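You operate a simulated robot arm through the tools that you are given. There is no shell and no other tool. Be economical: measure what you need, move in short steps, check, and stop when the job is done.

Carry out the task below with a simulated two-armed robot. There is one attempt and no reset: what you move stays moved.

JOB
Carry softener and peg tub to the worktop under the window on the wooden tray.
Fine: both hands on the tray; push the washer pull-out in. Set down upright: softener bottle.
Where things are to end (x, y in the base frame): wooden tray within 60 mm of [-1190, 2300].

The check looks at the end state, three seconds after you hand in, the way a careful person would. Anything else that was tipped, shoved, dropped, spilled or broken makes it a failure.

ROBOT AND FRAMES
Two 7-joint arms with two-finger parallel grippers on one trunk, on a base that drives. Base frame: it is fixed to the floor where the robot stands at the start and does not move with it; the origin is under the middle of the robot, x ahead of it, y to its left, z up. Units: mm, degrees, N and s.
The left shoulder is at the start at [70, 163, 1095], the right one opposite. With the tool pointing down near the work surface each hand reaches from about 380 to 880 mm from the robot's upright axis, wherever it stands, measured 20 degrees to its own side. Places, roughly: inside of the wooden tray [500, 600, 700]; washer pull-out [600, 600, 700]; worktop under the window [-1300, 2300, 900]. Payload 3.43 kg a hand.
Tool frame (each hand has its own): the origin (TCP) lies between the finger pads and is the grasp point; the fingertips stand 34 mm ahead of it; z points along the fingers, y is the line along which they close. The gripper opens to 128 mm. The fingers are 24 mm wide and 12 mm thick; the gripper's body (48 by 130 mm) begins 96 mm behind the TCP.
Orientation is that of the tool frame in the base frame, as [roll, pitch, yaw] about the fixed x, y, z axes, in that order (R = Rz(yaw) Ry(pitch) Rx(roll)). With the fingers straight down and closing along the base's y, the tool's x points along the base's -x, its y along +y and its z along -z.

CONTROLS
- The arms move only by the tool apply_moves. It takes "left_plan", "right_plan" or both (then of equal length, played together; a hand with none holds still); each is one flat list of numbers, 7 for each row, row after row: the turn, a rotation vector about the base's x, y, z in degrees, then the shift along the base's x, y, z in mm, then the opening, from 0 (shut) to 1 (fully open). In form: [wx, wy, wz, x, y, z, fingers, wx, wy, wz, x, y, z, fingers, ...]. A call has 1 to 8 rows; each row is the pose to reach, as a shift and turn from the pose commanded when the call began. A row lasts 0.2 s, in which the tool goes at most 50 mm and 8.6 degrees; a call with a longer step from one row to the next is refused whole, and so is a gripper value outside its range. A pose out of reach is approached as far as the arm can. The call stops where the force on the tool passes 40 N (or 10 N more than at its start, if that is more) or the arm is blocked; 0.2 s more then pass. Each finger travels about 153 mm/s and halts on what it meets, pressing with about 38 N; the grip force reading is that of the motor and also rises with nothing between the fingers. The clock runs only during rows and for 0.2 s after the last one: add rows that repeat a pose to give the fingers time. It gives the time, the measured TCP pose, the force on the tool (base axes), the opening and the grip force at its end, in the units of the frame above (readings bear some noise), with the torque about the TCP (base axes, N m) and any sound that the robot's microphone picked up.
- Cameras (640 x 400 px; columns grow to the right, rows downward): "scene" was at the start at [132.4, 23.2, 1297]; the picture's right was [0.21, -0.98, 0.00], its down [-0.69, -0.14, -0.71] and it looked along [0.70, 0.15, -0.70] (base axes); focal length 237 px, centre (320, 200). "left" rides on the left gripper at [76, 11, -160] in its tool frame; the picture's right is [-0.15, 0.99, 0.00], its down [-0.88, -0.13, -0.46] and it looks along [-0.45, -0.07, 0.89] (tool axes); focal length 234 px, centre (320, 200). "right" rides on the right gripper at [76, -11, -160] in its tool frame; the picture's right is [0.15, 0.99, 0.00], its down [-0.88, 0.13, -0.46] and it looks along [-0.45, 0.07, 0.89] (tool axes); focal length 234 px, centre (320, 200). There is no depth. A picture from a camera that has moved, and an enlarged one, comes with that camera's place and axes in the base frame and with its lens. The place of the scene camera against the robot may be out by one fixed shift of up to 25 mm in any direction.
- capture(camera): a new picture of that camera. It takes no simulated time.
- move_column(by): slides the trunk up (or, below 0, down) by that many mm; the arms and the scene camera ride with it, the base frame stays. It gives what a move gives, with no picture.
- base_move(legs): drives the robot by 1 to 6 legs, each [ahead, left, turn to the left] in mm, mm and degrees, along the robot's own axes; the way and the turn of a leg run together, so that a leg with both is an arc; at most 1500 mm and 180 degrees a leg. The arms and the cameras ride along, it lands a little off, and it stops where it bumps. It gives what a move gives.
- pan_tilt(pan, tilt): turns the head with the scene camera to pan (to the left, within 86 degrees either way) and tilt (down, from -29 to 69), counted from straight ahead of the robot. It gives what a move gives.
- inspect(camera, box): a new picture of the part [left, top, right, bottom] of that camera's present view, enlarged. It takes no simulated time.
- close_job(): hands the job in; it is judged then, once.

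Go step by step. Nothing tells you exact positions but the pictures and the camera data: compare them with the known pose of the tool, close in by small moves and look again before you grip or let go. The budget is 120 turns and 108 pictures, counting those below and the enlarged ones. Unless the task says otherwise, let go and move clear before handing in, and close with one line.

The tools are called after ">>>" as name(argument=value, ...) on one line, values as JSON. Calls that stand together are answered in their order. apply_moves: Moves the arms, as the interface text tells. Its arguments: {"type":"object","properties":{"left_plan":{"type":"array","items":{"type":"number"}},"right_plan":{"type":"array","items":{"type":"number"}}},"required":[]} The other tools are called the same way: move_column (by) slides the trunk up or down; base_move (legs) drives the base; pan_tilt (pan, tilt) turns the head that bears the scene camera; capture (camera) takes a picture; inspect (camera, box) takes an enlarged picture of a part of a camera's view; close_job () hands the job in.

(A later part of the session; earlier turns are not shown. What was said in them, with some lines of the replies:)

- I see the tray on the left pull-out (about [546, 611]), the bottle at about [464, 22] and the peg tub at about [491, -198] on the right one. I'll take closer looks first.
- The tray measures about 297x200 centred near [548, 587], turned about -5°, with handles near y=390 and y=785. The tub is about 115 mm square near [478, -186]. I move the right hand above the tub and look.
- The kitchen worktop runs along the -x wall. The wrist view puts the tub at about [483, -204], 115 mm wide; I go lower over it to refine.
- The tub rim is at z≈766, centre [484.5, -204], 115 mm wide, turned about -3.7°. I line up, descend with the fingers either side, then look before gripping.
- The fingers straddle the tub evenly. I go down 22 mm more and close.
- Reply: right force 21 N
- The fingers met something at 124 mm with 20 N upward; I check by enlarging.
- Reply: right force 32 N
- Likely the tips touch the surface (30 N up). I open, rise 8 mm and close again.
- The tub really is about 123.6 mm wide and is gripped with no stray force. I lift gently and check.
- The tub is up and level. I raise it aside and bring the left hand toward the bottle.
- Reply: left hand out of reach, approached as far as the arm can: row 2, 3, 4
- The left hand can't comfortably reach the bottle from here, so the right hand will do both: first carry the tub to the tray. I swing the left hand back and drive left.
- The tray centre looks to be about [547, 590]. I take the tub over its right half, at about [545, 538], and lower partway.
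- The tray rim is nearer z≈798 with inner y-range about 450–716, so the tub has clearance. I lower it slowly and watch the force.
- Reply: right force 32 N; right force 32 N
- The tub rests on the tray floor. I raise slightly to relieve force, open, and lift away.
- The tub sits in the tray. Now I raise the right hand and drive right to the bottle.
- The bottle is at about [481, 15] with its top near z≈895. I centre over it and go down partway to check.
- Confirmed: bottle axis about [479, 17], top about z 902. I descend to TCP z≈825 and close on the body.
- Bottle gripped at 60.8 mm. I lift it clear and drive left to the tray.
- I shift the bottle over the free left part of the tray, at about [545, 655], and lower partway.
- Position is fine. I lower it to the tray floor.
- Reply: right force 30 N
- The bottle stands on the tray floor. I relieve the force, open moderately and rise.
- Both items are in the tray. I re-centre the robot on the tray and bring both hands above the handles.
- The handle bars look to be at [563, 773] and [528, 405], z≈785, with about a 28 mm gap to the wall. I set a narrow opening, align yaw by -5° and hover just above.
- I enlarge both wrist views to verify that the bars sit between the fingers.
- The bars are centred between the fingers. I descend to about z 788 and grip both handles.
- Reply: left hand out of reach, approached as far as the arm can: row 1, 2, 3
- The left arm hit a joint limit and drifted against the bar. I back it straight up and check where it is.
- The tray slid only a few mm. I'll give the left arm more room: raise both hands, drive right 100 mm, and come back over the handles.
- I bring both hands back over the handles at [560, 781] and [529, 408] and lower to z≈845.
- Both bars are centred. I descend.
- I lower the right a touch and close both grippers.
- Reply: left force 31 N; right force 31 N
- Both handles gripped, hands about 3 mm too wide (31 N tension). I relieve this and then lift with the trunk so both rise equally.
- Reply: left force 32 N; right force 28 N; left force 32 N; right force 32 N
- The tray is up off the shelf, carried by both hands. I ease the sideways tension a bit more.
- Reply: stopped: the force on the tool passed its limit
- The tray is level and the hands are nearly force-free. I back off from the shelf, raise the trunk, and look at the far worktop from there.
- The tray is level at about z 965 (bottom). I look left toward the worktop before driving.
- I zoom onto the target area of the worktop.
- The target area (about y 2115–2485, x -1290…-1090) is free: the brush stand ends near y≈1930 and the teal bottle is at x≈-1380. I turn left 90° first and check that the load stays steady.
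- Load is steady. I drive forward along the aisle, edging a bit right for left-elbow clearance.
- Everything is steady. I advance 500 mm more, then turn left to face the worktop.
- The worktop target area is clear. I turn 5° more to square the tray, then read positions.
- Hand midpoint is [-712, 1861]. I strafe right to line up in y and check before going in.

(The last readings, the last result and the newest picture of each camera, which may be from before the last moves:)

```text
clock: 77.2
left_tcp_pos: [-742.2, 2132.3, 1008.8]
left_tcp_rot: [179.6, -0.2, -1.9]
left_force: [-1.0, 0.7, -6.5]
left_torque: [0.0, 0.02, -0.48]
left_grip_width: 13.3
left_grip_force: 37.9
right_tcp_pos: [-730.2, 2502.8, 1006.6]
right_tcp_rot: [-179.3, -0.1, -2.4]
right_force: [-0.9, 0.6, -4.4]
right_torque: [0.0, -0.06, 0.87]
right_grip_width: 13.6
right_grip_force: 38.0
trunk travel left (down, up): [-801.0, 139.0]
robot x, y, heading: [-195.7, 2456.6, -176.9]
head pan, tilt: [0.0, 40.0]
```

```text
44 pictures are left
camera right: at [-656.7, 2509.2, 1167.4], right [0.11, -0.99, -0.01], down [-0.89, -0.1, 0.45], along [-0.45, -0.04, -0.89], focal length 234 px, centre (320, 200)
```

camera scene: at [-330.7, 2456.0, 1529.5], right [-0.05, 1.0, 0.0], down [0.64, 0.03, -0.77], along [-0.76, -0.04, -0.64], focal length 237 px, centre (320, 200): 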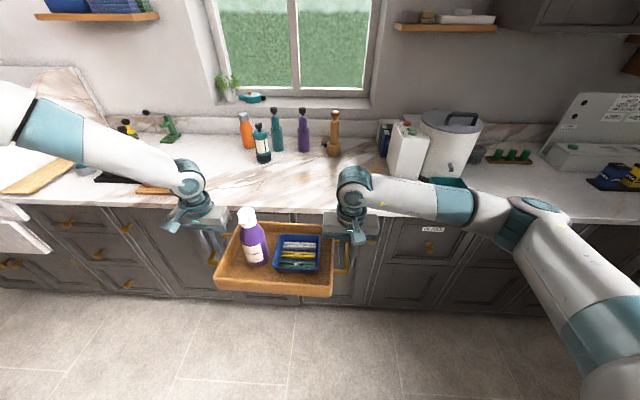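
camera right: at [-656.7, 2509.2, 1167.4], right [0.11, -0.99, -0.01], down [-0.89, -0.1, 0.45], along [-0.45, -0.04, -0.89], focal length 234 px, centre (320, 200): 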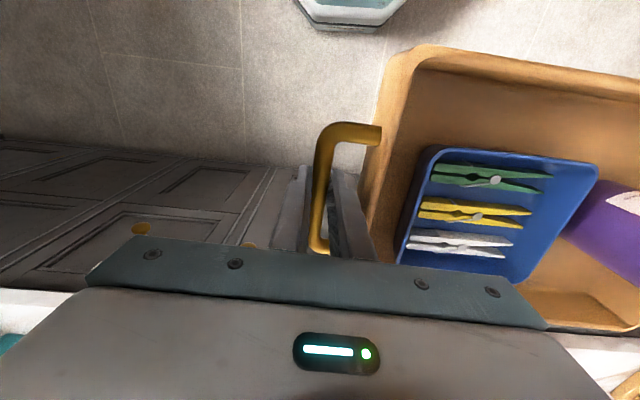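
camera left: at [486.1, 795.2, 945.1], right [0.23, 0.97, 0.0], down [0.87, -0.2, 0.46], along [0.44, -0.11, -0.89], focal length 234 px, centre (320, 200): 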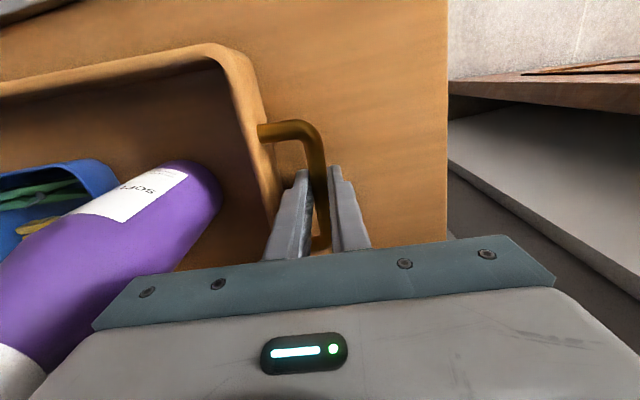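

Aligned in y after the slight heading. I drive ahead 370 mm so that the tray is partly over the worktop.

>>> base_move(legs=[[370, 0, 0]])

>>> capture(camera="scene")

>>> capture(camera="left")

```text
clock: 79.6
left_tcp_pos: [-1117.2, 2117.2, 1009.7]
left_tcp_rot: [179.7, -0.2, -2.0]
left_force: [-0.8, 0.3, -6.0]
left_torque: [0.0, 0.0, -0.5]
left_grip_width: 13.7
left_grip_force: 37.8
right_tcp_pos: [-1103.8, 2487.7, 1007.0]
right_tcp_rot: [-179.5, -0.1, -2.5]
right_force: [0.8, -0.3, -5.8]
right_torque: [0.01, -0.04, 0.95]
right_grip_width: 13.6
right_grip_force: 37.7
trunk travel left (down, up): [-801.0, 139.0]
robot x, y, heading: [-572.9, 2439.9, -177.1]
head pan, tilt: [0.0, 40.0]
```

```text
43 pictures are left
camera scene: at [-704.8, 2439.1, 1529.7], right [-0.05, 1.0, 0.0], down [0.64, 0.03, -0.77], along [-0.77, -0.04, -0.64], focal length 237 px, centre (320, 200)
```

scene: 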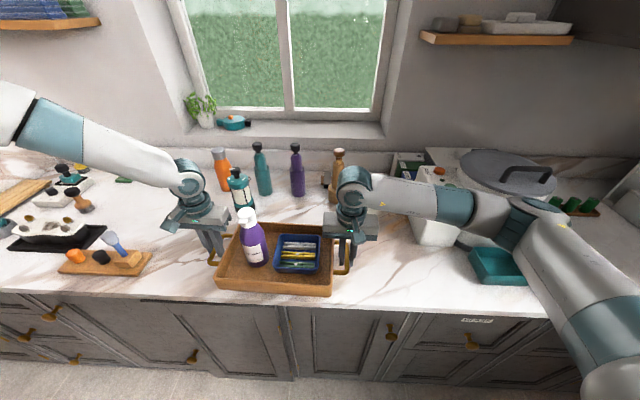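

```text
42 pictures are left
camera left: at [-1041.6, 2102.4, 1170.1], right [-0.18, -0.98, 0.01], down [-0.88, 0.17, 0.45], along [-0.45, 0.08, -0.89], focal length 234 px, centre (320, 200)
```

left: 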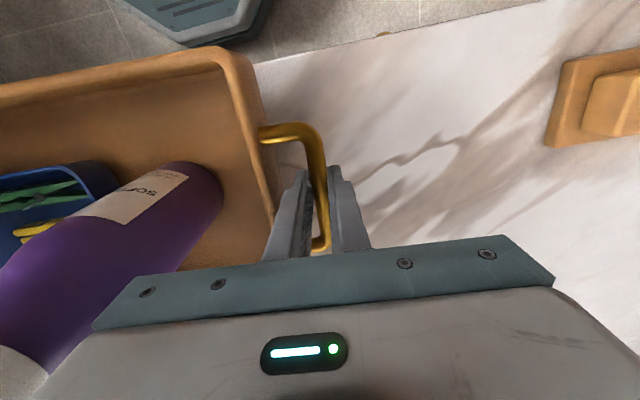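

The tray is over the worktop at midpoint [-1110, 2302]. I extend both arms together by 80 mm.

>>> apply_moves(left_plan=[0, 0, 0, -14, 0, 0, 0.02, 0, 0, 0, -28, 0, 0, 0.02, 0, 0, 0, -42, 0, 0, 0.02, 0, 0, 0, -56, 0, 0, 0.02, 0, 0, 0, -68, 0, 0, 0.02, 0, 0, 0, -80, -2, 0, 0.02], right_plan=[0, 0, 0, -14, 0, 0, 0.02, 0, 0, 0, -28, 0, 0, 0.02, 0, 0, 0, -42, 0, 0, 0.02, 0, 0, 0, -56, 0, 0, 0.02, 0, 0, 0, -68, 0, 0, 0.02, 0, 0, 0, -80, -2, 0, 0.02])

>>> capture(camera="scene")

>>> capture(camera="left")

>>> capture(camera="right")

```text
clock: 81.0
left_tcp_pos: [-1196.8, 2113.6, 1009.0]
left_tcp_rot: [179.8, -0.1, -2.1]
left_force: [-1.5, 3.0, -6.6]
left_torque: [-0.08, -0.18, -0.07]
left_grip_width: 13.4
left_grip_force: 37.8
right_tcp_pos: [-1186.4, 2485.1, 1006.3]
right_tcp_rot: [-179.5, -0.1, -2.4]
right_force: [3.1, -2.4, -5.2]
right_torque: [-0.04, 0.2, 0.91]
right_grip_width: 13.7
right_grip_force: 38.3
trunk travel left (down, up): [-801.0, 139.0]
robot x, y, heading: [-571.6, 2438.9, -177.3]
head pan, tilt: [0.0, 40.0]
```

```text
41 pictures are left
camera scene: at [-707.0, 2438.4, 1529.4], right [-0.05, 1.0, 0.0], down [0.64, 0.03, -0.76], along [-0.76, -0.04, -0.64], focal length 237 px, centre (320, 200)
```

scene: 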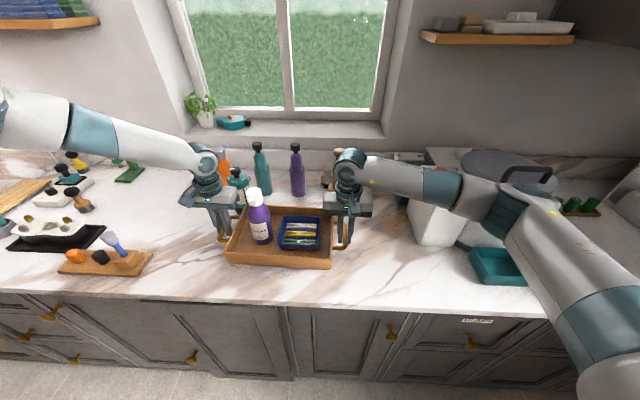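

```text
40 pictures are left
camera left: at [-1121.3, 2099.0, 1169.9], right [-0.18, -0.98, 0.0], down [-0.88, 0.16, 0.45], along [-0.44, 0.08, -0.89], focal length 234 px, centre (320, 200)
```

left: 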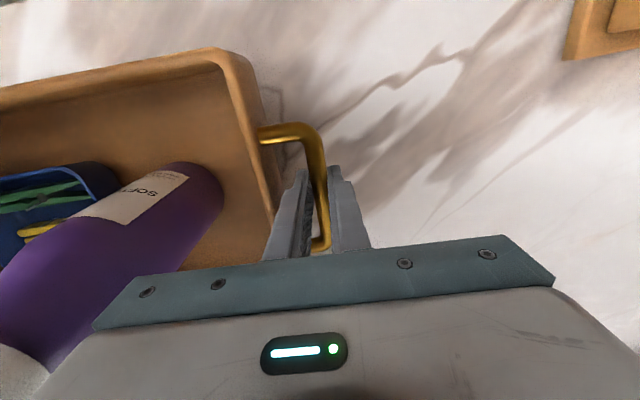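

```text
39 pictures are left
camera right: at [-1112.8, 2489.8, 1165.7], right [0.11, -0.99, -0.01], down [-0.89, -0.1, 0.45], along [-0.45, -0.04, -0.89], focal length 234 px, centre (320, 200)
```

right: 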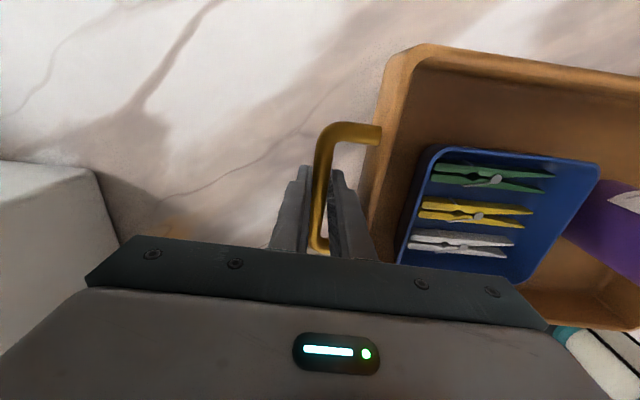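

The tray hangs over clear marble at midpoint [-1191.5, 2299]. I lower with the trunk in stages, watching forces.

>>> move_column(by=-45)

>>> capture(camera="scene")

```text
clock: 81.8
left_tcp_pos: [-1195.9, 2114.6, 965.7]
left_tcp_rot: [179.6, -0.1, -2.1]
left_force: [-0.8, 3.5, -6.0]
left_torque: [0.06, -0.23, -0.19]
left_grip_width: 13.2
left_grip_force: 38.1
right_tcp_pos: [-1184.9, 2483.5, 960.9]
right_tcp_rot: [-179.5, -0.1, -2.4]
right_force: [1.8, -4.1, -4.0]
right_torque: [-0.01, 0.22, 0.91]
right_grip_width: 14.0
right_grip_force: 38.0
trunk travel left (down, up): [-756.0, 184.0]
robot x, y, heading: [-567.7, 2440.5, -177.3]
head pan, tilt: [0.0, 40.0]
```

```text
38 pictures are left
camera scene: at [-705.2, 2439.2, 1484.6], right [-0.05, 1.0, 0.0], down [0.64, 0.03, -0.77], along [-0.76, -0.04, -0.64], focal length 237 px, centre (320, 200)
```

scene: 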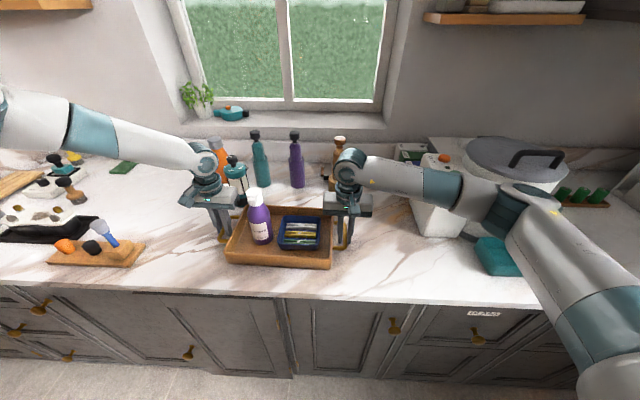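

Still hanging free. I lower further in small steps.

>>> move_column(by=-12)

>>> move_column(by=-6)

>>> inspect(camera="scene", box=[180, 150, 400, 290])

```text
clock: 82.5
left_tcp_pos: [-1192.1, 2113.9, 957.6]
left_tcp_rot: [179.7, 0.1, -2.2]
left_force: [-7.5, -0.4, 9.5]
left_torque: [0.5, 0.51, -0.4]
left_grip_width: 14.0
left_grip_force: 9.2
right_tcp_pos: [-1182.7, 2484.9, 957.2]
right_tcp_rot: [-179.7, 0.4, -2.4]
right_force: [-5.7, -2.3, 52.2]
right_torque: [0.19, 0.12, 1.01]
right_grip_width: 14.2
right_grip_force: 36.9
trunk travel left (down, up): [-744.0, 196.0]
robot x, y, heading: [-572.6, 2437.2, -177.2]
head pan, tilt: [0.0, 40.0]
```

```text
clock: 83.2
left_tcp_pos: [-1191.1, 2114.5, 953.4]
left_tcp_rot: [179.6, 0.4, -2.0]
left_force: [8.9, -5.0, 18.7]
left_torque: [0.39, -0.82, -0.47]
left_grip_width: 13.7
left_grip_force: 37.5
right_tcp_pos: [-1182.6, 2484.3, 953.8]
right_tcp_rot: [-180.0, 0.7, -2.3]
right_force: [8.3, 5.6, 16.8]
right_torque: [-0.29, -0.37, 1.07]
right_grip_width: 14.0
right_grip_force: 38.1
trunk travel left (down, up): [-739.0, 201.0]
robot x, y, heading: [-571.0, 2438.7, -176.8]
head pan, tilt: [0.0, 40.0]
stopped: the force on the tool passed its limit (the readings are from after the stop); the commanded pose is now the measured one
```

```text
2.86 times, centred on (290, 220) of scene
camera zoom: at [-696.8, 2440.9, 1467.1], right [-0.05, 1.0, 0.0], down [0.64, 0.03, -0.77], along [-0.77, -0.04, -0.64], focal length 676 px, centre (406, 143)
```

zoom: 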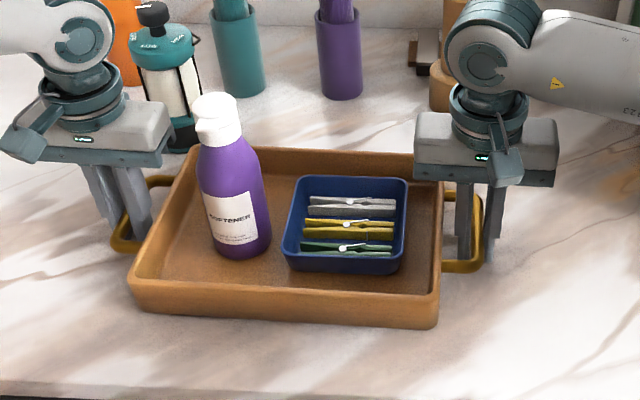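

The tray stands on the worktop. I ease the pressure, open both hands slightly and rise straight up.

>>> apply_moves(left_plan=[0, 0, 0, 0, 0, 2, 0.02, 0, 0, 0, 0, 0, 2, 0.22, 0, 0, 0, 0, 0, 2, 0.22, 0, 0, 0, 0, 0, 20, 0.22, 0, 0, 0, 0, 0, 50, 0.22, 0, 0, 0, 0, 0, 80, 0.22, 0, 0, 0, 0, 0, 110, 0.22], right_plan=[0, 0, 0, 0, 0, 2, 0.02, 0, 0, 0, 0, 0, 2, 0.22, 0, 0, 0, 0, 0, 2, 0.22, 0, 0, 0, 0, 0, 20, 0.22, 0, 0, 0, 0, 0, 50, 0.22, 0, 0, 0, 0, 0, 80, 0.22, 0, 0, 0, 0, 0, 110, 0.22])

>>> capture(camera="scene")

>>> capture(camera="left")

>>> capture(camera="right")

```text
clock: 84.8
left_tcp_pos: [-1194.8, 2113.3, 1062.1]
left_tcp_rot: [179.8, 0.2, -2.0]
left_force: [-0.5, -0.6, 0.4]
left_torque: [0.0, 0.02, 0.02]
left_grip_width: 28.2
left_grip_force: 0.0
right_tcp_pos: [-1186.7, 2483.1, 1060.9]
right_tcp_rot: [-179.8, 0.5, -2.5]
right_force: [0.0, 0.3, 0.1]
right_torque: [0.01, 0.01, 0.01]
right_grip_width: 28.1
right_grip_force: 0.1
trunk travel left (down, up): [-739.0, 201.0]
robot x, y, heading: [-571.8, 2440.1, -177.3]
head pan, tilt: [0.0, 40.0]
```

```text
36 pictures are left
camera scene: at [-703.1, 2439.3, 1467.4], right [-0.05, 1.0, 0.0], down [0.64, 0.03, -0.77], along [-0.77, -0.04, -0.64], focal length 237 px, centre (320, 200)
```

scene: 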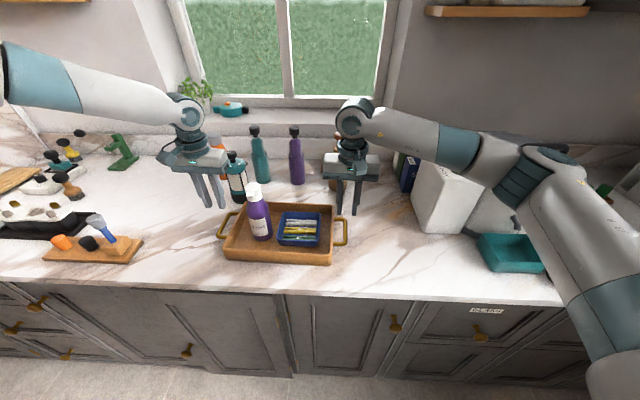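

```text
35 pictures are left
camera left: at [-1119.0, 2099.2, 1222.7], right [-0.18, -0.98, 0.01], down [-0.87, 0.16, 0.46], along [-0.45, 0.08, -0.89], focal length 234 px, centre (320, 200)
```

left: 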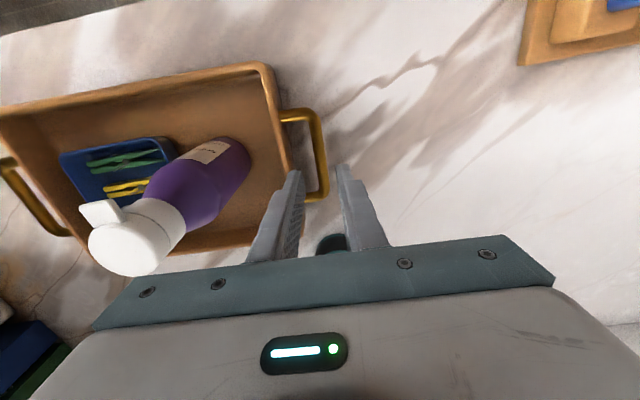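

```text
34 pictures are left
camera right: at [-1112.1, 2490.1, 1218.5], right [0.1, -0.99, 0.0], down [-0.88, -0.09, 0.46], along [-0.46, -0.04, -0.89], focal length 234 px, centre (320, 200)
```

right: 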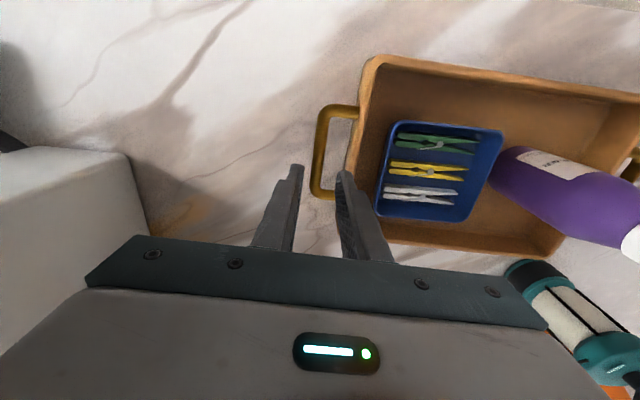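

The tray is released within the target. I back away and verify nothing was dragged.

>>> base_move(legs=[[-370, 0, 0]])

>>> capture(camera="scene")

```text
clock: 87.1
left_tcp_pos: [-827.2, 2129.4, 1062.4]
left_tcp_rot: [179.6, 0.0, -1.7]
left_force: [-0.6, 0.1, -0.4]
left_torque: [-0.01, -0.02, -0.03]
left_grip_width: 28.0
left_grip_force: 0.1
right_tcp_pos: [-822.5, 2497.6, 1058.3]
right_tcp_rot: [-179.8, 0.3, -2.0]
right_force: [-0.2, 0.9, -0.2]
right_torque: [0.01, -0.01, -0.02]
right_grip_width: 28.3
right_grip_force: 0.0
trunk travel left (down, up): [-739.0, 201.0]
robot x, y, heading: [-204.1, 2460.2, -176.8]
head pan, tilt: [0.0, 40.0]
```

```text
33 pictures are left
camera scene: at [-338.8, 2457.3, 1467.2], right [-0.06, 1.0, 0.0], down [0.64, 0.04, -0.77], along [-0.76, -0.04, -0.64], focal length 237 px, centre (320, 200)
```

scene: 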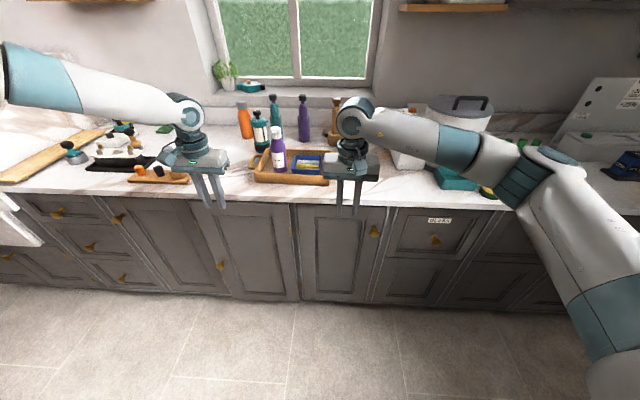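

All stands as placed. I strafe back along the aisle toward the washer and turn around.

>>> base_move(legs=[[0, 1400, 0], [0, 430, 0]])

>>> base_move(legs=[[0, 0, 90], [0, 0, 87]])

>>> pan_tilt(pan=0, tilt=40)

>>> capture(camera="scene")

```text
clock: 96.4
left_tcp_pos: [-724.8, 295.0, 1062.1]
left_tcp_rot: [179.8, -0.1, -1.8]
left_force: [-0.8, 0.7, 0.0]
left_torque: [-0.01, 0.02, -0.01]
left_grip_width: 28.1
left_grip_force: 0.1
right_tcp_pos: [-720.3, 664.4, 1059.4]
right_tcp_rot: [-179.8, 0.4, -2.3]
right_force: [-1.3, 0.0, -0.4]
right_torque: [-0.01, -0.01, 0.02]
right_grip_width: 27.9
right_grip_force: 0.0
trunk travel left (down, up): [-739.0, 201.0]
robot x, y, heading: [-102.0, 622.8, -177.2]
head pan, tilt: [0.0, 40.0]
```

```text
clock: 104.3
left_tcp_pos: [542.7, 905.0, 1061.3]
left_tcp_rot: [179.7, 0.0, 174.1]
left_force: [0.3, -0.3, 0.1]
left_torque: [0.02, -0.01, -0.02]
left_grip_width: 28.4
left_grip_force: 0.1
right_tcp_pos: [510.9, 537.1, 1059.1]
right_tcp_rot: [-179.8, 0.4, 173.5]
right_force: [-0.1, -0.8, -0.7]
right_torque: [-0.03, 0.01, -0.02]
right_grip_width: 28.2
right_grip_force: 0.1
trunk travel left (down, up): [-739.0, 201.0]
robot x, y, heading: [-102.7, 620.1, -1.2]
head pan, tilt: [0.0, 40.0]
```

```text
clock: 104.9
left_tcp_pos: [543.1, 907.3, 1061.8]
left_tcp_rot: [179.7, 0.0, 174.1]
left_force: [0.0, -0.7, 0.3]
left_torque: [0.0, -0.05, -0.04]
left_grip_width: 28.2
left_grip_force: 0.1
right_tcp_pos: [511.2, 537.7, 1059.4]
right_tcp_rot: [-179.8, 0.4, 173.6]
right_force: [-0.2, 1.2, 0.3]
right_torque: [0.01, 0.01, -0.02]
right_grip_width: 28.2
right_grip_force: 0.1
trunk travel left (down, up): [-739.0, 201.0]
robot x, y, heading: [-102.4, 622.6, -1.2]
head pan, tilt: [0.0, 40.0]
```

```text
32 pictures are left
camera scene: at [35.3, 626.6, 1467.4], right [-0.02, -1.0, 0.0], down [-0.64, 0.01, -0.77], along [0.77, -0.01, -0.64], focal length 237 px, centre (320, 200)
```

scene: 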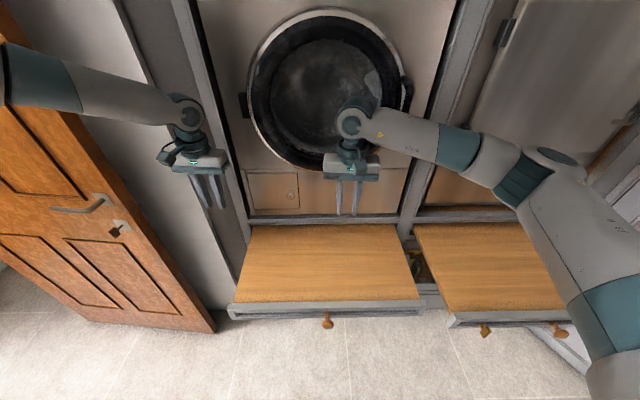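

I zoom on the pull-out front and the opening behind it.

>>> inspect(camera="scene", box=[210, 180, 450, 340])

```text
2.50 times, centred on (330, 260) of scene
camera zoom: at [35.3, 626.6, 1467.4], right [-0.02, -1.0, 0.0], down [-0.64, 0.01, -0.77], along [0.77, -0.01, -0.64], focal length 592 px, centre (295, 50)
```

zoom: 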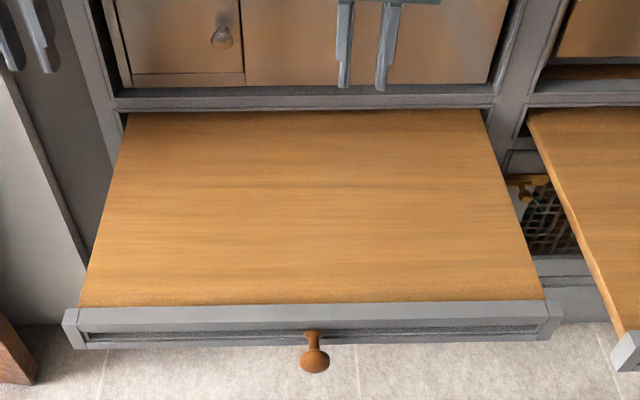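

Panel front face is at x≈380, z≈685–740, y≈300–905, knob near y≈603; the cabinet face is at x≈754, so it slides about 350 mm. I back off, then turn the right hand to point forward for pushing.

>>> base_move(legs=[[-200, -15, 1.2]])

>>> apply_moves(left_plan=[0, 0, 0, -12, 0, 18, 0, 0, 0, 0, -24, 0, 36, 0, 0, 0, 0, -36, 0, 54, 0, 0, 0, 0, -48, 0, 72, 0, 0, 0, 0, -60, 0, 90, 0, 0, 0, 0, -72, 0, 108, 0, 0, 0, 0, -84, 0, 126, 0, 0, 0, 0, -96, 0, 144, 0], right_plan=[0, -8, 0, 0, 0, 0, 0, 0, -16, 0, 0, 0, 0, 0, 0, -24, 0, 0, 0, 0, 0, 0, -32, 0, 0, 0, 0, 0, 0, -40, 0, 0, 0, 0, 0, 0, -48, 0, 0, 0, 0, 0, 0, -56, 0, 0, 0, 0, 0, 0, -64, 0, 0, 0, 0, 0])

```text
clock: 106.5
left_tcp_pos: [335.7, 906.4, 1061.5]
left_tcp_rot: [179.7, 0.0, 175.2]
left_force: [0.7, 0.3, -0.1]
left_torque: [0.03, -0.01, -0.05]
left_grip_width: 27.9
left_grip_force: 0.1
right_tcp_pos: [312.7, 536.1, 1059.1]
right_tcp_rot: [-179.8, 0.4, 174.8]
right_force: [0.2, -0.2, -0.9]
right_torque: [-0.01, 0.0, -0.03]
right_grip_width: 28.2
right_grip_force: 0.1
trunk travel left (down, up): [-739.0, 201.0]
robot x, y, heading: [-305.5, 611.2, 0.0]
head pan, tilt: [0.0, 40.0]
```

```text
clock: 108.3
left_tcp_pos: [237.2, 906.0, 1206.0]
left_tcp_rot: [179.8, 0.1, 175.3]
left_force: [-1.0, -0.4, -0.3]
left_torque: [-0.04, 0.0, -0.01]
left_grip_width: 0.0
left_grip_force: 33.2
right_tcp_pos: [309.4, 536.6, 1060.7]
right_tcp_rot: [169.5, 64.2, 168.0]
right_force: [0.4, -0.3, -0.6]
right_torque: [-0.02, -0.02, 0.02]
right_grip_width: 0.1
right_grip_force: 32.4
trunk travel left (down, up): [-739.0, 201.0]
robot x, y, heading: [-303.4, 613.6, 0.2]
head pan, tilt: [0.0, 40.0]
```

Continuing the rotation to fully forward, then lowering the trunk.

>>> apply_moves(right_plan=[0, -8, 0, -7, 0, 0, 0, 0, -16, 0, -14, 0, 0, 0, 0, -24, 0, -20, 0, 0, 0, 0, -26, 0, -20, 0, 0, 0])

>>> move_column(by=-300)

>>> pan_tilt(pan=0, tilt=40)

>>> capture(camera="scene")

>>> capture(camera="right")

```text
clock: 109.3
left_tcp_pos: [236.5, 905.8, 1205.2]
left_tcp_rot: [179.6, 0.0, 175.3]
left_force: [-0.4, -0.6, 0.5]
left_torque: [-0.02, -0.03, 0.03]
left_grip_width: 0.0
left_grip_force: 33.6
right_tcp_pos: [300.2, 560.4, 1078.6]
right_tcp_rot: [90.9, 84.8, 90.1]
right_force: [0.4, 0.2, 0.8]
right_torque: [0.02, -0.05, -0.01]
right_grip_width: 0.0
right_grip_force: 32.8
right hand out of reach, approached as far as the arm can: row 3, 4
trunk travel left (down, up): [-739.0, 201.0]
robot x, y, heading: [-306.5, 610.8, 0.2]
head pan, tilt: [0.0, 40.0]
```

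```text
clock: 112.3
left_tcp_pos: [238.1, 904.5, 904.5]
left_tcp_rot: [179.6, 0.1, 175.3]
left_force: [-0.2, 0.0, 0.3]
left_torque: [0.02, 0.0, 0.01]
left_grip_width: 0.0
left_grip_force: 33.0
right_tcp_pos: [301.1, 559.4, 778.9]
right_tcp_rot: [92.3, 84.8, 91.6]
right_force: [-1.0, 0.8, 0.1]
right_torque: [0.0, 0.03, 0.01]
right_grip_width: 0.0
right_grip_force: 32.6
trunk travel left (down, up): [-439.0, 501.0]
robot x, y, heading: [-303.7, 605.5, 0.4]
head pan, tilt: [0.0, 40.0]
```

```text
clock: 112.9
left_tcp_pos: [238.3, 905.6, 905.3]
left_tcp_rot: [179.6, -0.1, 175.3]
left_force: [-0.9, 0.4, 0.3]
left_torque: [0.02, 0.0, -0.01]
left_grip_width: 0.0
left_grip_force: 33.1
right_tcp_pos: [301.4, 560.2, 779.2]
right_tcp_rot: [92.4, 84.8, 91.7]
right_force: [1.0, -1.1, -1.0]
right_torque: [-0.01, 0.0, 0.02]
right_grip_width: 0.1
right_grip_force: 33.1
trunk travel left (down, up): [-439.0, 501.0]
robot x, y, heading: [-302.5, 611.1, 0.2]
head pan, tilt: [0.0, 40.0]
```

```text
30 pictures are left
camera scene: at [-166.7, 615.6, 1167.4], right [0.0, -1.0, 0.0], down [-0.64, 0.0, -0.77], along [0.77, 0.0, -0.64], focal length 237 px, centre (320, 200)
```

scene: 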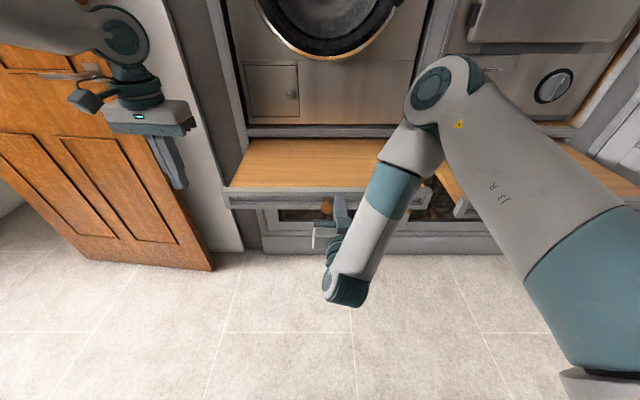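

```text
29 pictures are left
camera right: at [139.3, 557.2, 701.4], right [0.01, 1.0, -0.06], down [-0.45, 0.06, 0.89], along [0.89, 0.01, 0.45], focal length 234 px, centre (320, 200)
```

right: 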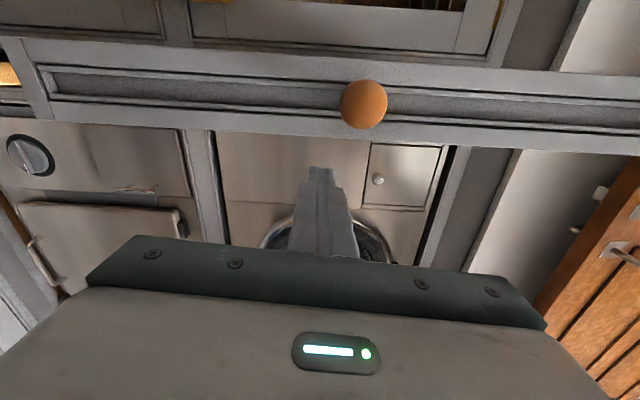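

The panel spans z≈680–744; the knob is at y≈590. I place the closed fingertips at about y 520, z 712, just in front of the panel.

>>> apply_moves(right_plan=[0, 0, 0, 10, -8, -24, 0, 0, 0, 0, 20, -16, -48, 0, 0, 0, 0, 20, -16, -48, 0])

>>> capture(camera="right")

```text
clock: 113.7
left_tcp_pos: [237.8, 904.8, 904.4]
left_tcp_rot: [179.8, 0.0, 175.3]
left_force: [0.3, -0.5, 0.5]
left_torque: [0.01, 0.02, 0.04]
left_grip_width: 0.0
left_grip_force: 33.0
right_tcp_pos: [309.9, 575.7, 751.6]
right_tcp_rot: [94.6, 84.8, 93.4]
right_force: [0.0, 0.8, -0.3]
right_torque: [0.0, -0.01, 0.0]
right_grip_width: 0.0
right_grip_force: 32.9
right hand out of reach, approached as far as the arm can: row 1, 2, 3
trunk travel left (down, up): [-439.0, 501.0]
robot x, y, heading: [-306.0, 606.2, 0.2]
head pan, tilt: [0.0, 40.0]
```

```text
28 pictures are left
camera right: at [147.5, 574.8, 675.5], right [0.02, 1.0, -0.06], down [-0.45, 0.06, 0.89], along [0.89, 0.01, 0.45], focal length 234 px, centre (320, 200)
```

right: 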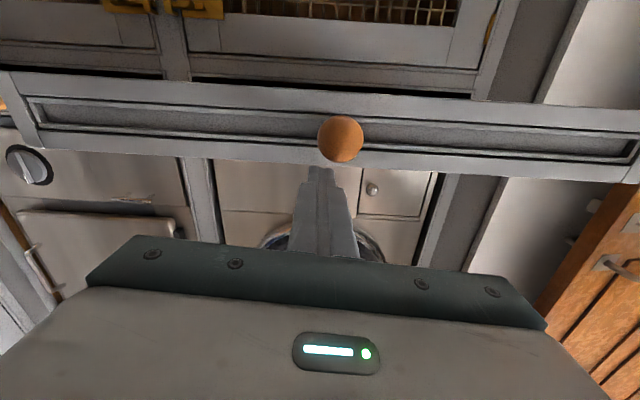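

The arm is too folded here. I back the base 200 mm and extend the hand forward instead.

>>> base_move(legs=[[-200, 0, 0]])

>>> apply_moves(right_plan=[0, 0, 0, 40, 0, 0, 0, 0, 0, 0, 80, 0, 0, 0, 0, 0, 0, 120, 0, 0, 0, 0, 0, 0, 150, 0, 0, 0])

>>> capture(camera="right")

```text
clock: 115.3
left_tcp_pos: [36.5, 902.9, 905.3]
left_tcp_rot: [179.7, 0.1, 175.3]
left_force: [-0.1, 0.4, 0.2]
left_torque: [0.01, -0.04, -0.01]
left_grip_width: 0.0
left_grip_force: 32.8
right_tcp_pos: [108.4, 576.0, 752.7]
right_tcp_rot: [94.1, 84.8, 93.0]
right_force: [0.2, -0.9, 0.6]
right_torque: [0.0, 0.01, -0.01]
right_grip_width: 0.0
right_grip_force: 32.9
trunk travel left (down, up): [-439.0, 501.0]
robot x, y, heading: [-502.9, 607.7, 0.0]
head pan, tilt: [0.0, 40.0]
```

```text
clock: 116.3
left_tcp_pos: [36.8, 904.7, 905.1]
left_tcp_rot: [179.7, 0.0, 175.3]
left_force: [-0.7, -0.2, -0.3]
left_torque: [-0.01, -0.01, 0.01]
left_grip_width: 0.0
left_grip_force: 33.2
right_tcp_pos: [254.3, 599.0, 767.7]
right_tcp_rot: [103.2, 84.7, 100.8]
right_force: [0.0, -0.3, 0.4]
right_torque: [0.02, 0.02, 0.03]
right_grip_width: 0.0
right_grip_force: 33.0
right hand out of reach, approached as far as the arm can: row 1, 2, 3, 4
trunk travel left (down, up): [-439.0, 501.0]
robot x, y, heading: [-505.6, 610.5, 0.3]
head pan, tilt: [0.0, 40.0]
```

```text
27 pictures are left
camera right: at [90.0, 600.6, 693.6], right [0.04, 1.0, -0.06], down [-0.43, 0.07, 0.9], along [0.9, -0.01, 0.44], focal length 234 px, centre (320, 200)
```

right: 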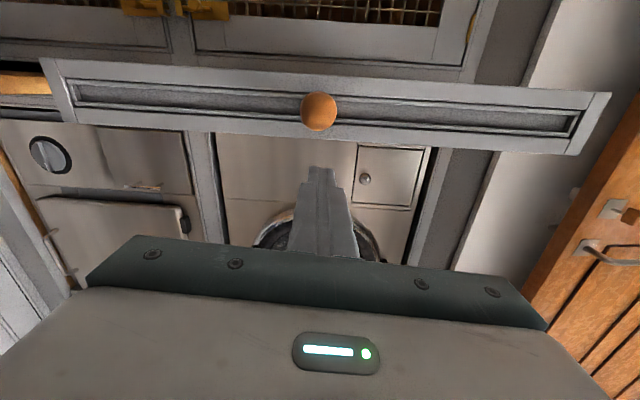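

A wrist limit blocks a fully level tool. I tilt it back by about 22°, where it was fine, and read the pose.

>>> apply_moves(right_plan=[0, 8, 0, 0, 0, 0, 0, 0, 16, 0, 0, 0, 0, 0, 0, 22, 0, 0, 0, 0, 0, 0, 22, 0, 0, 0, 0, 0])

>>> capture(camera="scene")

```text
clock: 117.3
left_tcp_pos: [37.0, 905.4, 905.6]
left_tcp_rot: [179.7, 0.0, 175.3]
left_force: [0.1, -0.1, 0.1]
left_torque: [-0.03, 0.01, 0.0]
left_grip_width: 0.2
left_grip_force: 33.0
right_tcp_pos: [252.6, 599.2, 767.8]
right_tcp_rot: [168.8, 67.0, 166.7]
right_force: [-0.5, 0.7, -0.5]
right_torque: [0.01, -0.03, 0.01]
right_grip_width: 0.0
right_grip_force: 33.5
trunk travel left (down, up): [-439.0, 501.0]
robot x, y, heading: [-507.7, 613.0, -0.0]
head pan, tilt: [0.0, 40.0]
```

```text
26 pictures are left
camera scene: at [-368.1, 615.5, 1167.3], right [0.0, -1.0, 0.0], down [-0.64, 0.0, -0.77], along [0.77, 0.0, -0.64], focal length 237 px, centre (320, 200)
```

scene: 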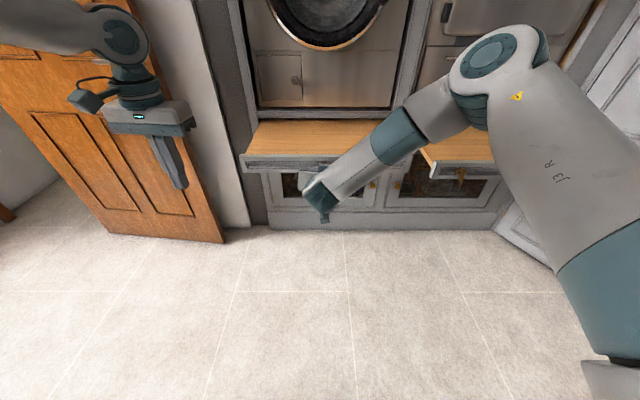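

Now the hand is within reach at [253, 599, 768]. I shift it to y≈520, z≈724, then approach with the base.

>>> apply_moves(right_plan=[0, 0, 0, 0, -27, -14, 0, 0, 0, 0, 0, -54, -28, 0, 0, 0, 0, 0, -79, -43, 0, 0, 0, 0, 0, -79, -43, 0])

>>> base_move(legs=[[75, 0, 0]])

>>> capture(camera="right")

>>> capture(camera="scene")

```text
clock: 118.3
left_tcp_pos: [36.0, 905.4, 904.8]
left_tcp_rot: [179.7, 0.1, 175.3]
left_force: [0.4, 0.4, -0.7]
left_torque: [-0.02, 0.01, -0.03]
left_grip_width: 0.2
left_grip_force: 32.7
right_tcp_pos: [251.0, 520.2, 722.5]
right_tcp_rot: [168.8, 67.0, 166.6]
right_force: [-0.6, -0.4, 0.2]
right_torque: [-0.02, 0.0, -0.01]
right_grip_width: 0.0
right_grip_force: 33.0
trunk travel left (down, up): [-439.0, 501.0]
robot x, y, heading: [-501.3, 608.0, 0.1]
head pan, tilt: [0.0, 40.0]
```

```text
clock: 119.3
left_tcp_pos: [114.5, 905.5, 905.0]
left_tcp_rot: [179.7, -0.1, 175.3]
left_force: [0.6, 0.1, -0.2]
left_torque: [-0.01, 0.06, 0.0]
left_grip_width: 0.0
left_grip_force: 33.1
right_tcp_pos: [329.1, 519.4, 720.4]
right_tcp_rot: [168.7, 66.9, 166.4]
right_force: [0.0, -0.2, 0.7]
right_torque: [-0.02, -0.02, -0.01]
right_grip_width: 0.3
right_grip_force: 33.3
trunk travel left (down, up): [-439.0, 501.0]
robot x, y, heading: [-430.3, 604.3, 0.3]
head pan, tilt: [0.0, 40.0]
```

```text
25 pictures are left
camera right: at [150.0, 518.2, 711.4], right [0.0, 1.0, -0.06], down [-0.08, 0.06, 1.0], along [1.0, 0.01, 0.08], focal length 234 px, centre (320, 200)
```

right: 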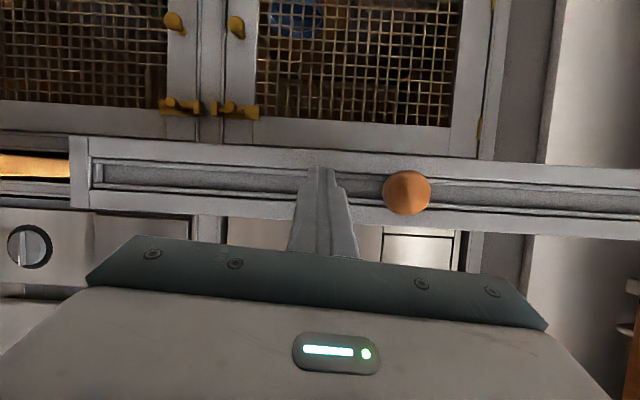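

```text
24 pictures are left
camera scene: at [-290.5, 615.3, 1167.2], right [0.0, -1.0, 0.0], down [-0.64, 0.0, -0.77], along [0.77, 0.0, -0.64], focal length 237 px, centre (320, 200)
```

scene: 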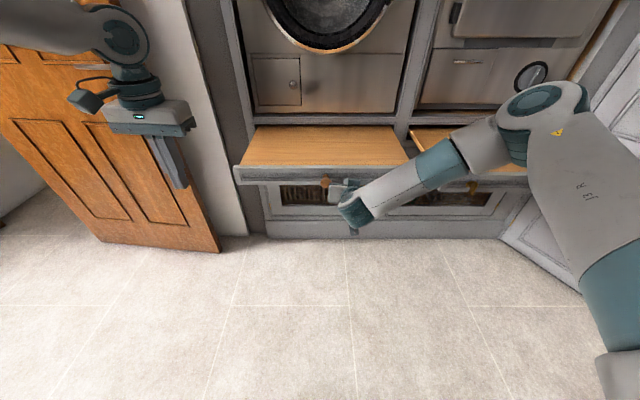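

The fingertips are right in front of the panel, clear of the knob. I push by driving ahead in steps.

>>> base_move(legs=[[80, 0, 0]])

>>> capture(camera="right")

```text
clock: 120.4
left_tcp_pos: [194.0, 905.9, 904.8]
left_tcp_rot: [179.6, -0.1, 175.3]
left_force: [-0.9, 0.4, 0.4]
left_torque: [0.02, 0.04, -0.02]
left_grip_width: 0.0
left_grip_force: 33.5
right_tcp_pos: [409.6, 520.0, 721.2]
right_tcp_rot: [168.8, 67.0, 166.6]
right_force: [0.4, 1.1, -0.5]
right_torque: [-0.01, -0.03, 0.02]
right_grip_width: 0.1
right_grip_force: 32.6
trunk travel left (down, up): [-439.0, 501.0]
robot x, y, heading: [-351.6, 610.1, 0.4]
head pan, tilt: [0.0, 40.0]
```

```text
23 pictures are left
camera right: at [230.0, 518.9, 711.2], right [0.0, 1.0, -0.06], down [-0.08, 0.06, 1.0], along [1.0, 0.01, 0.08], focal length 234 px, centre (320, 200)
```

right: 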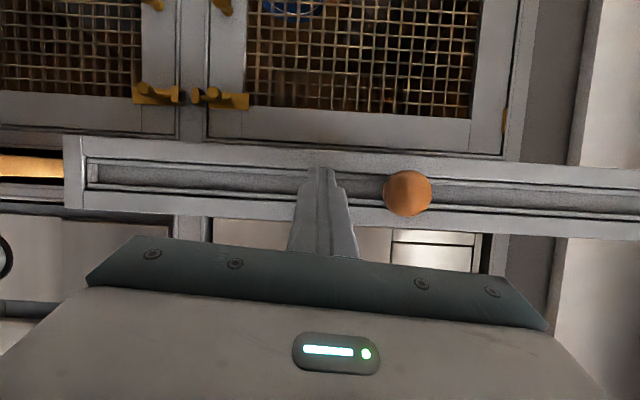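

The pull-out slides with the hand, with almost no force. I keep pushing.

>>> base_move(legs=[[200, 0, 0]])

>>> capture(camera="right")

>>> capture(camera="scene")

```text
clock: 122.0
left_tcp_pos: [394.8, 905.4, 904.2]
left_tcp_rot: [179.7, -0.1, 175.3]
left_force: [0.5, 0.2, 0.3]
left_torque: [0.03, 0.01, -0.01]
left_grip_width: 0.2
left_grip_force: 32.9
right_tcp_pos: [610.2, 520.3, 720.9]
right_tcp_rot: [168.8, 67.0, 166.6]
right_force: [0.0, 0.4, 0.6]
right_torque: [0.01, -0.01, 0.01]
right_grip_width: 0.0
right_grip_force: 33.2
trunk travel left (down, up): [-439.0, 501.0]
robot x, y, heading: [-147.1, 608.2, -0.3]
head pan, tilt: [0.0, 40.0]
```

```text
22 pictures are left
camera right: at [431.4, 518.6, 711.5], right [0.0, 1.0, -0.06], down [-0.08, 0.06, 1.0], along [1.0, 0.01, 0.08], focal length 234 px, centre (320, 200)
```

right: 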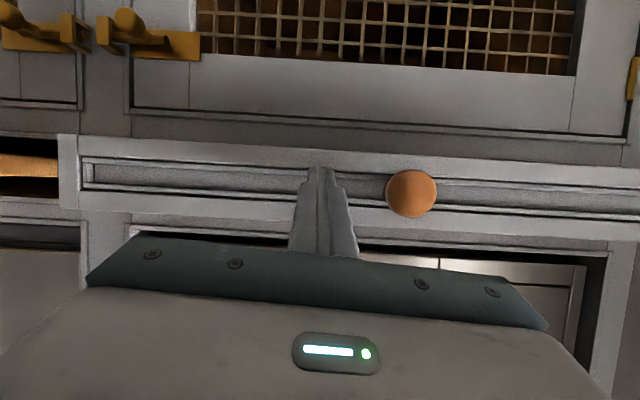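

```text
21 pictures are left
camera scene: at [-9.3, 615.9, 1167.2], right [0.0, -1.0, 0.0], down [-0.64, 0.0, -0.77], along [0.77, 0.0, -0.64], focal length 237 px, centre (320, 200)
```

scene: 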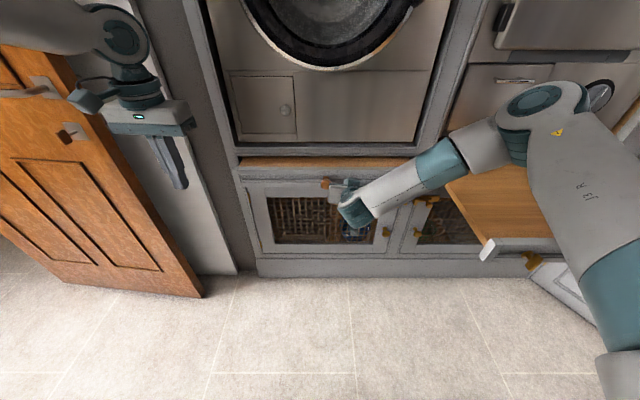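

Only a short way remains. I continue gently.

>>> base_move(legs=[[60, 0, 0]])

>>> capture(camera="scene")

>>> capture(camera="right")

```text
clock: 123.0
left_tcp_pos: [455.7, 904.9, 904.6]
left_tcp_rot: [179.7, -0.1, 175.2]
left_force: [0.8, 0.7, 0.3]
left_torque: [-0.02, 0.08, -0.02]
left_grip_width: 0.0
left_grip_force: 32.7
right_tcp_pos: [669.8, 520.3, 721.6]
right_tcp_rot: [168.8, 67.0, 166.6]
right_force: [0.0, 0.1, -0.7]
right_torque: [-0.03, -0.02, 0.01]
right_grip_width: 0.0
right_grip_force: 32.6
trunk travel left (down, up): [-439.0, 501.0]
robot x, y, heading: [-90.4, 607.3, 0.4]
head pan, tilt: [0.0, 40.0]
```

```text
20 pictures are left
camera scene: at [51.0, 616.0, 1167.1], right [0.0, -1.0, 0.0], down [-0.64, 0.0, -0.76], along [0.76, 0.0, -0.64], focal length 237 px, centre (320, 200)
```

scene: 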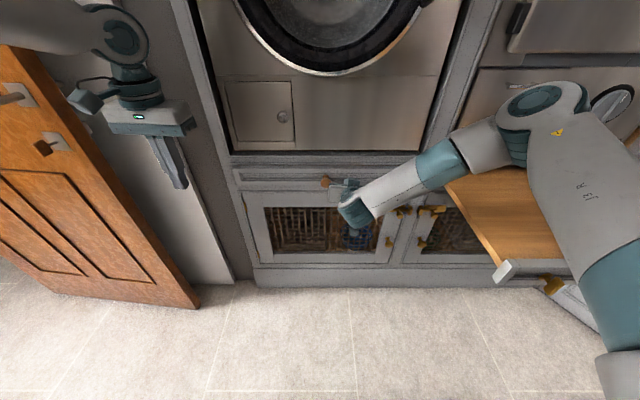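

```text
19 pictures are left
camera right: at [491.3, 518.5, 711.1], right [0.0, 1.0, -0.06], down [-0.08, 0.06, 1.0], along [1.0, 0.01, 0.08], focal length 234 px, centre (320, 200)
```

right: 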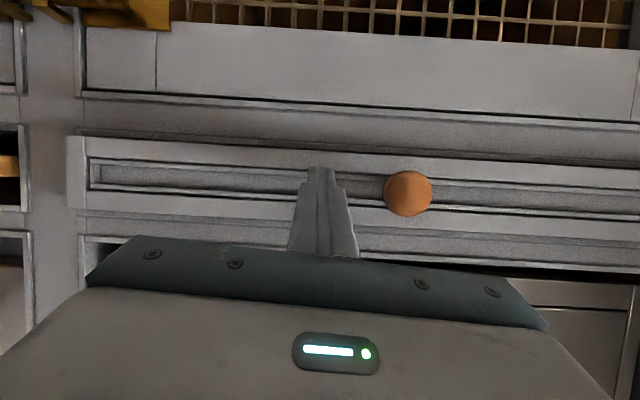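

It is nearly closed; I finish with arm pushes that stop on force.

>>> apply_moves(right_plan=[0, 0, 0, 8, 0, 0, 0, 0, 0, 0, 16, 0, 0, 0, 0, 0, 0, 24, 0, 0, 0, 0, 0, 0, 32, 0, 0, 0, 0, 0, 0, 40, 0, 0, 0])

>>> capture(camera="right")

>>> inspect(camera="scene", box=[210, 130, 450, 290])

```text
clock: 124.2
left_tcp_pos: [450.7, 903.6, 906.8]
left_tcp_rot: [179.6, 0.2, 175.0]
left_force: [0.1, 0.1, -0.1]
left_torque: [-0.03, -0.04, 0.01]
left_grip_width: 0.1
left_grip_force: 33.4
right_tcp_pos: [701.8, 520.6, 722.5]
right_tcp_rot: [168.8, 66.8, 166.7]
right_force: [-24.9, -4.3, 11.7]
right_torque: [0.07, -0.42, -0.07]
right_grip_width: 0.1
right_grip_force: 32.6
trunk travel left (down, up): [-439.0, 501.0]
robot x, y, heading: [-90.5, 609.9, -0.2]
head pan, tilt: [0.0, 40.0]
stopped in row 5 (right hand): the force on the tool passed its limit (the readings are from after the stop); the commanded pose is now the measured one
```

```text
18 pictures are left
camera right: at [523.1, 518.2, 712.6], right [0.0, 1.0, -0.06], down [-0.08, 0.06, 1.0], along [1.0, 0.01, 0.08], focal length 234 px, centre (320, 200)
```

right: 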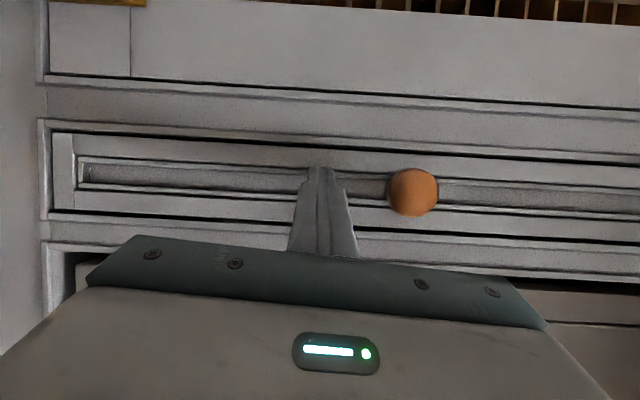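

```text
2.50 times, centred on (330, 210) of scene
camera zoom: at [43.7, 615.2, 1168.1], right [0.0, -1.0, 0.0], down [-0.64, 0.0, -0.77], along [0.77, 0.0, -0.64], focal length 592 px, centre (295, 175)
```

zoom: 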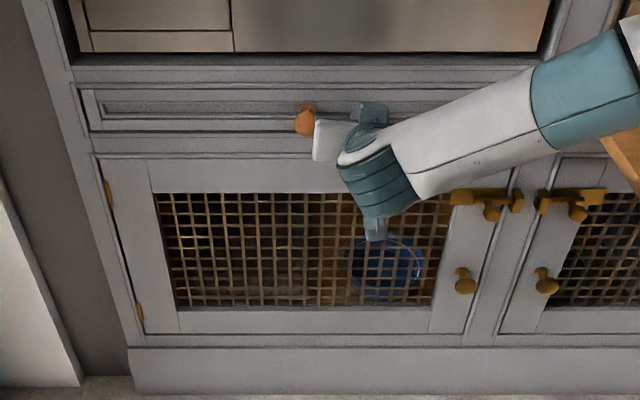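

The pull-out sits flush in its frame and met its stop. I back straight away and check.

>>> base_move(legs=[[-350, 0, 0]])

>>> capture(camera="scene")

>>> pan_tilt(pan=86, tilt=15)

>>> capture(camera="scene")

```text
clock: 126.5
left_tcp_pos: [104.6, 902.5, 905.5]
left_tcp_rot: [179.7, 0.0, 174.9]
left_force: [-0.6, -0.3, 0.3]
left_torque: [0.02, -0.03, -0.01]
left_grip_width: 0.0
left_grip_force: 33.1
right_tcp_pos: [353.8, 518.2, 719.0]
right_tcp_rot: [169.1, 66.6, 166.6]
right_force: [0.0, -0.4, -0.3]
right_torque: [0.04, 0.01, 0.03]
right_grip_width: 0.1
right_grip_force: 33.0
trunk travel left (down, up): [-439.0, 501.0]
robot x, y, heading: [-435.8, 612.5, -0.1]
head pan, tilt: [0.0, 40.0]
```

```text
16 pictures are left
camera scene: at [-303.2, 615.7, 1167.5], right [0.0, -1.0, 0.0], down [-0.64, 0.0, -0.77], along [0.77, 0.0, -0.64], focal length 237 px, centre (320, 200)
```

scene: 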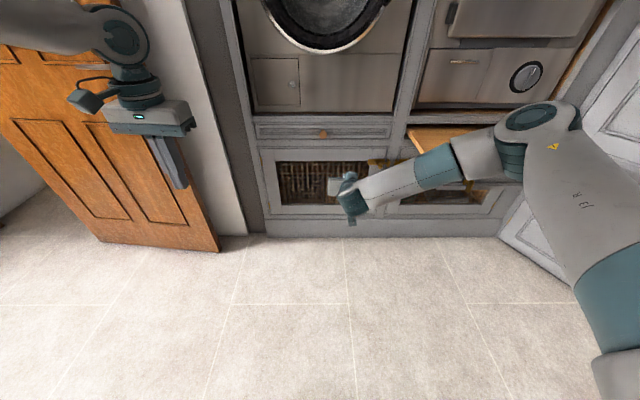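

```text
clock: 128.1
left_tcp_pos: [104.5, 904.0, 905.7]
left_tcp_rot: [179.6, -0.1, 174.9]
left_force: [-0.7, -0.1, 0.3]
left_torque: [-0.02, -0.02, 0.03]
left_grip_width: 0.2
left_grip_force: 33.0
right_tcp_pos: [354.8, 517.8, 716.8]
right_tcp_rot: [169.0, 66.6, 166.7]
right_force: [-0.5, 0.3, -0.5]
right_torque: [0.0, 0.03, 0.0]
right_grip_width: 0.0
right_grip_force: 33.0
trunk travel left (down, up): [-439.0, 501.0]
robot x, y, heading: [-441.6, 609.9, -0.3]
head pan, tilt: [85.9, 15.0]
```

```text
15 pictures are left
camera scene: at [-380.4, 709.3, 1206.9], right [1.0, -0.08, 0.0], down [-0.02, -0.26, -0.97], along [0.07, 0.96, -0.26], focal length 237 px, centre (320, 200)
```

scene: 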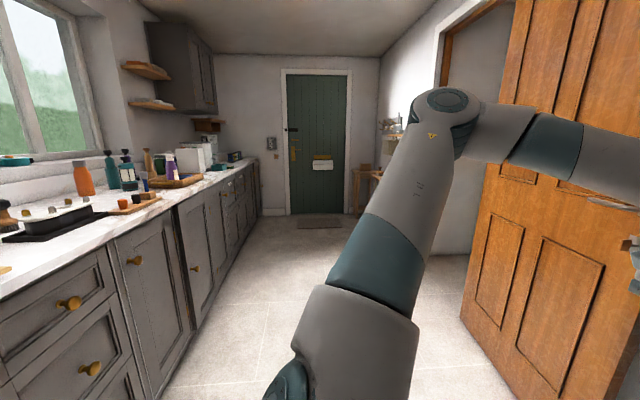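

The pull-out is closed and hasn't rebounded. The tray, with the bottle upright and the tub inside, stands on the worktop, and both hands are clear. I'm handing in.

>>> close_job()

```text
The job is handed in.
```

I carried the softener and peg tub on the wooden tray, with both hands, to the worktop under the window. By the hand positions at release, the tray sits at about [-1190, 2298]. The bottle is upright, the washer pull-out is pushed in flush, and both hands are empty and clear.
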